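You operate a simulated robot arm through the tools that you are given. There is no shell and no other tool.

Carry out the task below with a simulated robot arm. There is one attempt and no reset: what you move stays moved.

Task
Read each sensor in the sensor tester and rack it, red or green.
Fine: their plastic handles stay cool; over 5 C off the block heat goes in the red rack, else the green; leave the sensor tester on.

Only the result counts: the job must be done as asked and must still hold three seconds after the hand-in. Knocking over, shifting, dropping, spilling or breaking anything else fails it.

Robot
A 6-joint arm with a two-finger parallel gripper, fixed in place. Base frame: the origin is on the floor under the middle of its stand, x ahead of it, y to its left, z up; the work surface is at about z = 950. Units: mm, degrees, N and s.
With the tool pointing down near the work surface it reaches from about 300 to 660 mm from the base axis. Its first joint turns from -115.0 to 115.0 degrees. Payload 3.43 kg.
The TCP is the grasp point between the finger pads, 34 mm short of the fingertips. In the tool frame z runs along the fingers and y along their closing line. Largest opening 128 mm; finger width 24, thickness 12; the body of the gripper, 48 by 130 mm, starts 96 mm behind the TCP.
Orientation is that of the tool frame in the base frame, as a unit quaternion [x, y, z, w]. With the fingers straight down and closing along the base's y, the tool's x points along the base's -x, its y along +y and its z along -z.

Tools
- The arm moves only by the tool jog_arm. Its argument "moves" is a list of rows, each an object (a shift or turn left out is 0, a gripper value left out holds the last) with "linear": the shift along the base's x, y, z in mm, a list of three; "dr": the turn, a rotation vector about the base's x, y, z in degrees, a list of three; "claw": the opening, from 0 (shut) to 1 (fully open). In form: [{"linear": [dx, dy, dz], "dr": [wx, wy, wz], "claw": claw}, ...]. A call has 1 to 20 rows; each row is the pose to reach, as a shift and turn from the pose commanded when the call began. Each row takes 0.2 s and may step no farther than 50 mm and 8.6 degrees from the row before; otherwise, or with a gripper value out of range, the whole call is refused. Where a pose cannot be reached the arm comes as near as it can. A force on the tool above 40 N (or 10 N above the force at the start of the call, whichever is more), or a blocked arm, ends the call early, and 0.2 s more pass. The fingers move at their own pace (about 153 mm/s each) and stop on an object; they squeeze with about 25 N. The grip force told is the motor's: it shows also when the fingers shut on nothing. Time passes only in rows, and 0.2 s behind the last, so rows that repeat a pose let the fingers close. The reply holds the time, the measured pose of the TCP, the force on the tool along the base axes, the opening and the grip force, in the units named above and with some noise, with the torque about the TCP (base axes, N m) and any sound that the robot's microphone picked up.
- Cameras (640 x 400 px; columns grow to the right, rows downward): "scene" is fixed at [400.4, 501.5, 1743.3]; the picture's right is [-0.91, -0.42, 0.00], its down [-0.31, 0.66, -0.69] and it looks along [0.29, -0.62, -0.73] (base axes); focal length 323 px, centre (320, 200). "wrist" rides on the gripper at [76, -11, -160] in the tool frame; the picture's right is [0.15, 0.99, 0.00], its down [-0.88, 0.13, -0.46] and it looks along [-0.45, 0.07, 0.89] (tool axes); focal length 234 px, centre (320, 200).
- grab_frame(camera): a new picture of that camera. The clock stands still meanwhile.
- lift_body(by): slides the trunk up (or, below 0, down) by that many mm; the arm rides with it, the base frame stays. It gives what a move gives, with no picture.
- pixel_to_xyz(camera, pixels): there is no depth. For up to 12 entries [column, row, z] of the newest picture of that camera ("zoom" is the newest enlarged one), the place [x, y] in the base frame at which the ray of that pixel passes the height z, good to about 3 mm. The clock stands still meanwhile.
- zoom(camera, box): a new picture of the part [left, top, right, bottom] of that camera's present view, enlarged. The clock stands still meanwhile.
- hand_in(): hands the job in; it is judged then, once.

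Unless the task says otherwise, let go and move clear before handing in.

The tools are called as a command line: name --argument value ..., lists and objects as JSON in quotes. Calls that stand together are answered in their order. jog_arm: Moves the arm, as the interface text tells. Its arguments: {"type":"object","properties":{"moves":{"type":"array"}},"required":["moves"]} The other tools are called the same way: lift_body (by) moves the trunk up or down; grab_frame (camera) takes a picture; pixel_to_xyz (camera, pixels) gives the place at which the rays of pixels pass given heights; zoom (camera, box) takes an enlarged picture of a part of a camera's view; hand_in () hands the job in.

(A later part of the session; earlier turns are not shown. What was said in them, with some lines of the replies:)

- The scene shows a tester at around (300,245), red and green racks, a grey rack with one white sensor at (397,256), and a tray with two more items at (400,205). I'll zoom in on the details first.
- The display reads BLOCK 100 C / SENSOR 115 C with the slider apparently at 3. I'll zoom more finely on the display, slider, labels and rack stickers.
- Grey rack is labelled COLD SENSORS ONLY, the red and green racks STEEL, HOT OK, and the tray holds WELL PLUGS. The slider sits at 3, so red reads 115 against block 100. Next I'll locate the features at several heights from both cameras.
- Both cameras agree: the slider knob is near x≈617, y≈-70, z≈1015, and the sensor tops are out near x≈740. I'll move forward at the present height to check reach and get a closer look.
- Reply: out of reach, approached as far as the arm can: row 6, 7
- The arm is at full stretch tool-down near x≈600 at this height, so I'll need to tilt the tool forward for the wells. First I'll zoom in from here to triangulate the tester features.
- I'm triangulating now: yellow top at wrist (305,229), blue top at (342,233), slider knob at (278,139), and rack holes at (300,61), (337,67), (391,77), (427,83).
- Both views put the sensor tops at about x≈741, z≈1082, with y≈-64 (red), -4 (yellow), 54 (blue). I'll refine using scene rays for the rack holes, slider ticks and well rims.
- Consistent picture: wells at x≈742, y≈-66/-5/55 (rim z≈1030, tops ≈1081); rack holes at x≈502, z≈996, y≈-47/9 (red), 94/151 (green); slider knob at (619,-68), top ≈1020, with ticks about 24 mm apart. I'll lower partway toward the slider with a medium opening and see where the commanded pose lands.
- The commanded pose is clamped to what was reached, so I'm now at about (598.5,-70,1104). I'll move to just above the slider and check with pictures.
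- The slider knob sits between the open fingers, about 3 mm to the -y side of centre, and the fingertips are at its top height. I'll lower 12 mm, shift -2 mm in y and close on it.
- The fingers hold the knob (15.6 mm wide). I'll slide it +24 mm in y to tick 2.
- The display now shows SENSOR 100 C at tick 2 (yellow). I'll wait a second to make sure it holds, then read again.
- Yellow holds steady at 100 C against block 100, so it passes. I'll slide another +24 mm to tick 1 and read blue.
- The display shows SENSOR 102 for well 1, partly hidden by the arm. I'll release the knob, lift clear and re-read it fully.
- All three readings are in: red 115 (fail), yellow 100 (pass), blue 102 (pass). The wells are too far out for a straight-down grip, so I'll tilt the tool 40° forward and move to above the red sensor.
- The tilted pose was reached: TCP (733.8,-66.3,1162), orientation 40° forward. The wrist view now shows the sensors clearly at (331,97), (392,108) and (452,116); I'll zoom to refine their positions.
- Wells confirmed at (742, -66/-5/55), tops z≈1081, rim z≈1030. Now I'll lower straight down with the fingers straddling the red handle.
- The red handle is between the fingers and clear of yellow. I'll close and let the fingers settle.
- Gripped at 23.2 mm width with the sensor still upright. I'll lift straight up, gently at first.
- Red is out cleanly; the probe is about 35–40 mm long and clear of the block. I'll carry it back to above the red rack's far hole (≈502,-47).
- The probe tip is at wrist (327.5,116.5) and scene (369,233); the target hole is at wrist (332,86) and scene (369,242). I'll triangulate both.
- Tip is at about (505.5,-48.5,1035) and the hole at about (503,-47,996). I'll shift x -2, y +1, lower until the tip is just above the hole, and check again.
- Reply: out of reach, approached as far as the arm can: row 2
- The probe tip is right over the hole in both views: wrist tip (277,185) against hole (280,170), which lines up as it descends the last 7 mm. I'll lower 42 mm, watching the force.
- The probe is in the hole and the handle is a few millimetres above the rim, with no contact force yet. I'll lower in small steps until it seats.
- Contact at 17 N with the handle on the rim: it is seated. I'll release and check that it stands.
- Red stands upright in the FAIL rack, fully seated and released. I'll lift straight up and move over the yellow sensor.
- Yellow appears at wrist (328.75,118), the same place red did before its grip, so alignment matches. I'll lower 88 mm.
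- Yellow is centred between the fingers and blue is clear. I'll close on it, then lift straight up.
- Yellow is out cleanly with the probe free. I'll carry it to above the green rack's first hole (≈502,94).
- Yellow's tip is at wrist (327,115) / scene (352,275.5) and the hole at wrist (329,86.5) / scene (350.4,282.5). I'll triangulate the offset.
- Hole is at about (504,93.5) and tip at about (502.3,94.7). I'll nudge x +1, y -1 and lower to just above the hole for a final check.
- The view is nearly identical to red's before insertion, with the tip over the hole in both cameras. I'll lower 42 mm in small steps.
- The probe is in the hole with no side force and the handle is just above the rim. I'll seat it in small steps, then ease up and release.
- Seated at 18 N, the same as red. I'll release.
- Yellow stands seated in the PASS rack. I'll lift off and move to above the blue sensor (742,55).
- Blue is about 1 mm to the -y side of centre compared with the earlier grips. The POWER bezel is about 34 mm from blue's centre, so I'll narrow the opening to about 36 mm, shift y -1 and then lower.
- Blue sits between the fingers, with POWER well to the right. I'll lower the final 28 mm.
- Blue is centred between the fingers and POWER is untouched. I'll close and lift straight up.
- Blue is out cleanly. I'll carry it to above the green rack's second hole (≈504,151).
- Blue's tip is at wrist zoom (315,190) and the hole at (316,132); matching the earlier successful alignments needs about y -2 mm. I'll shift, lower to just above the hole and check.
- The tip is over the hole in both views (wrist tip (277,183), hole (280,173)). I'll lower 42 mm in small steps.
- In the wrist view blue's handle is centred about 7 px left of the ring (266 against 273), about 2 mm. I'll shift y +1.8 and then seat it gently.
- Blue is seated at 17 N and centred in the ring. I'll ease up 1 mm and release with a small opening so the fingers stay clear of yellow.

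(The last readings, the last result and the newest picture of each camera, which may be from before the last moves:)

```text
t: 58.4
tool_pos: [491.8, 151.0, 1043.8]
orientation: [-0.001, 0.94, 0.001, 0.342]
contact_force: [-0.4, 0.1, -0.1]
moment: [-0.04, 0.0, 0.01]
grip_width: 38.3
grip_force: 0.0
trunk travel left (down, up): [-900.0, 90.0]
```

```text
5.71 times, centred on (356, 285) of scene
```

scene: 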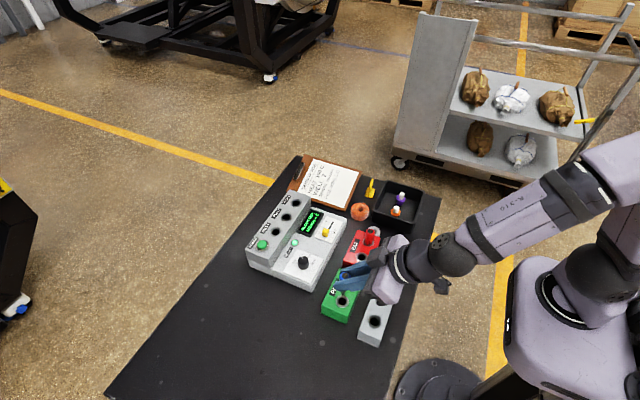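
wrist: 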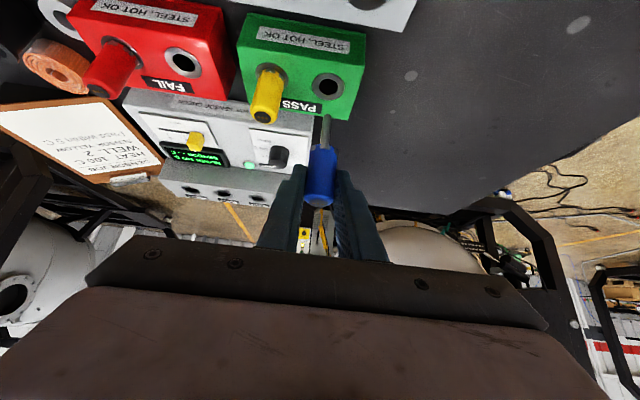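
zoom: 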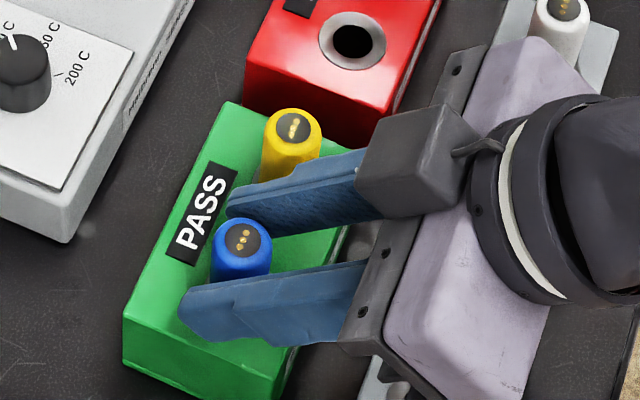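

Blue is released and stands seated next to yellow. I'll lift straight up and withdraw clear, then inspect everything.

jog_arm --moves '[{"linear": [0, 0, 12]}, {"linear": [0, 0, 30]}, {"linear": [0, 0, 60]}, {"linear": [0, 0, 95]}, {"linear": [0, 0, 130]}, {"linear": [0, 0, 165]}, {"linear": [-10, 0, 195]}, {"linear": [-20, 0, 200], "dr": [0, 8, 0]}, {"linear": [-30, 0, 200], "dr": [0, 16, 0]}, {"linear": [-40, 0, 200], "dr": [0, 24, 0]}, {"linear": [-50, 0, 200], "dr": [0, 32, 0]}, {"linear": [-60, 0, 200], "dr": [0, 40, 0]}, {"linear": [-70, 0, 200], "dr": [0, 40, 0]}]'

grab_frame --camera "scene"

zoom --camera "scene" --box '[240, 190, 420, 350]'

grab_frame --camera "wrist"

```text
t: 61.2
tool_pos: [421.4, 150.6, 1243.8]
orientation: [0.0, 1.0, 0.0, 0.0]
contact_force: [0.3, -0.8, -0.6]
moment: [-0.01, -0.05, 0.02]
grip_width: 38.2
grip_force: 0.1
trunk travel left (down, up): [-900.0, 90.0]
```

```text
taken
```

scene: 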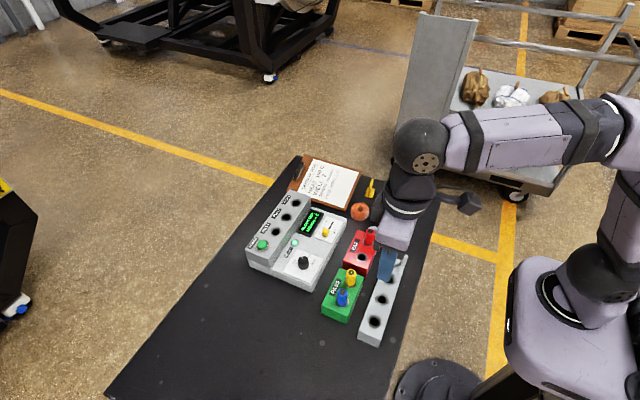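

```text
2.50 times, centred on (330, 270) of scene
```

zoom: 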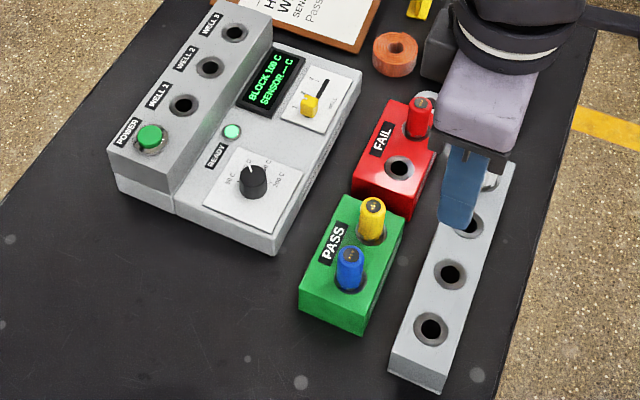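

```text
taken
```

wrist: 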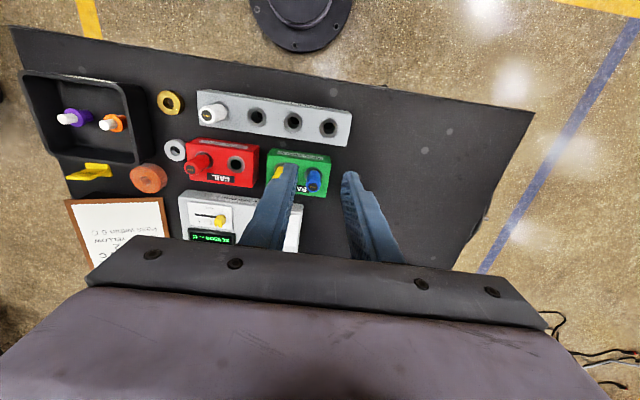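

Red is in FAIL, yellow and blue in PASS, and the tester still shows BLOCK 100 C with READY lit and SENSOR --- since the wells are empty. I'll take a closer look at the white item and the yellow HOLD tag before handing in.

zoom --camera "wrist" --box '[20, 60, 220, 200]'

zoom --camera "wrist" --box '[170, 80, 350, 200]'

zoom --camera "scene" --box '[240, 185, 350, 295]'

```text
2.86 times, centred on (120, 130) of wrist
```

zoom: 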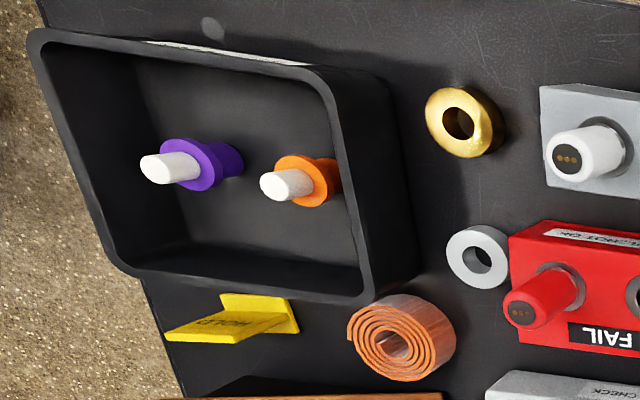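

```text
3.33 times, centred on (260, 140) of wrist
```

zoom: 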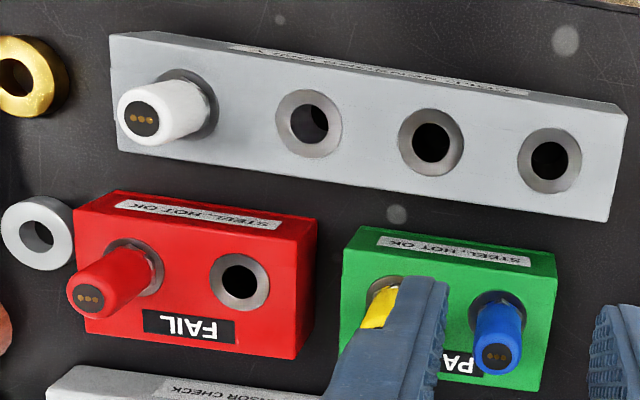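

```text
3.64 times, centred on (295, 240) of scene
```

zoom: 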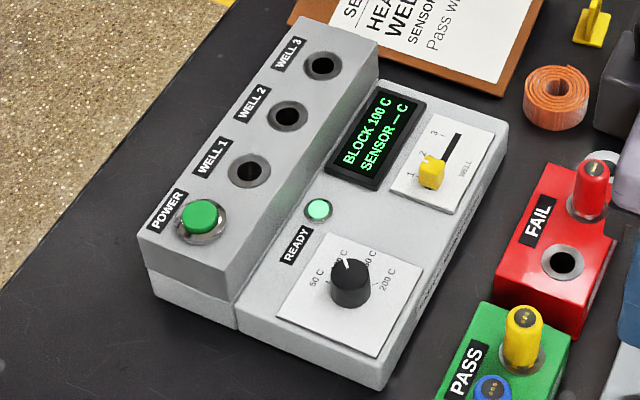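

The final check shows red in FAIL, yellow and blue in PASS, all seated. The tester is still powered (BLOCK 100 C, READY lit), the white cold sensor is undisturbed in its rack, and the arm is well clear. I'm handing in.

hand_in

```text
The job is handed in.
```

I read all three sensors that were in the tester, racked them, and handed the job in. No verdict came back with the hand-in.

| Sensor | Well | Reading (block at 100 C) | Rack |
|---|---|---|---|
| Red | 3 | 115 C | Red (FAIL) |
| Yellow | 2 | 100 C | Green (PASS) |
| Blue | 1 | 102 C | Green (PASS) |

- **Tester:** it is still on, showing BLOCK 100 C with READY lit. I moved the well slider from 3 to 1 to take the readings and left it at 1.
- **White sensor:** I took "each sensor in the sensor tester" to mean the three in the wells. The white sensor in the grey COLD SENSORS ONLY rack was not read or moved.
- **Final check:** all three sensors are seated upright in their racks. I saw nothing else knocked or moved, and the arm was clear before I handed in.
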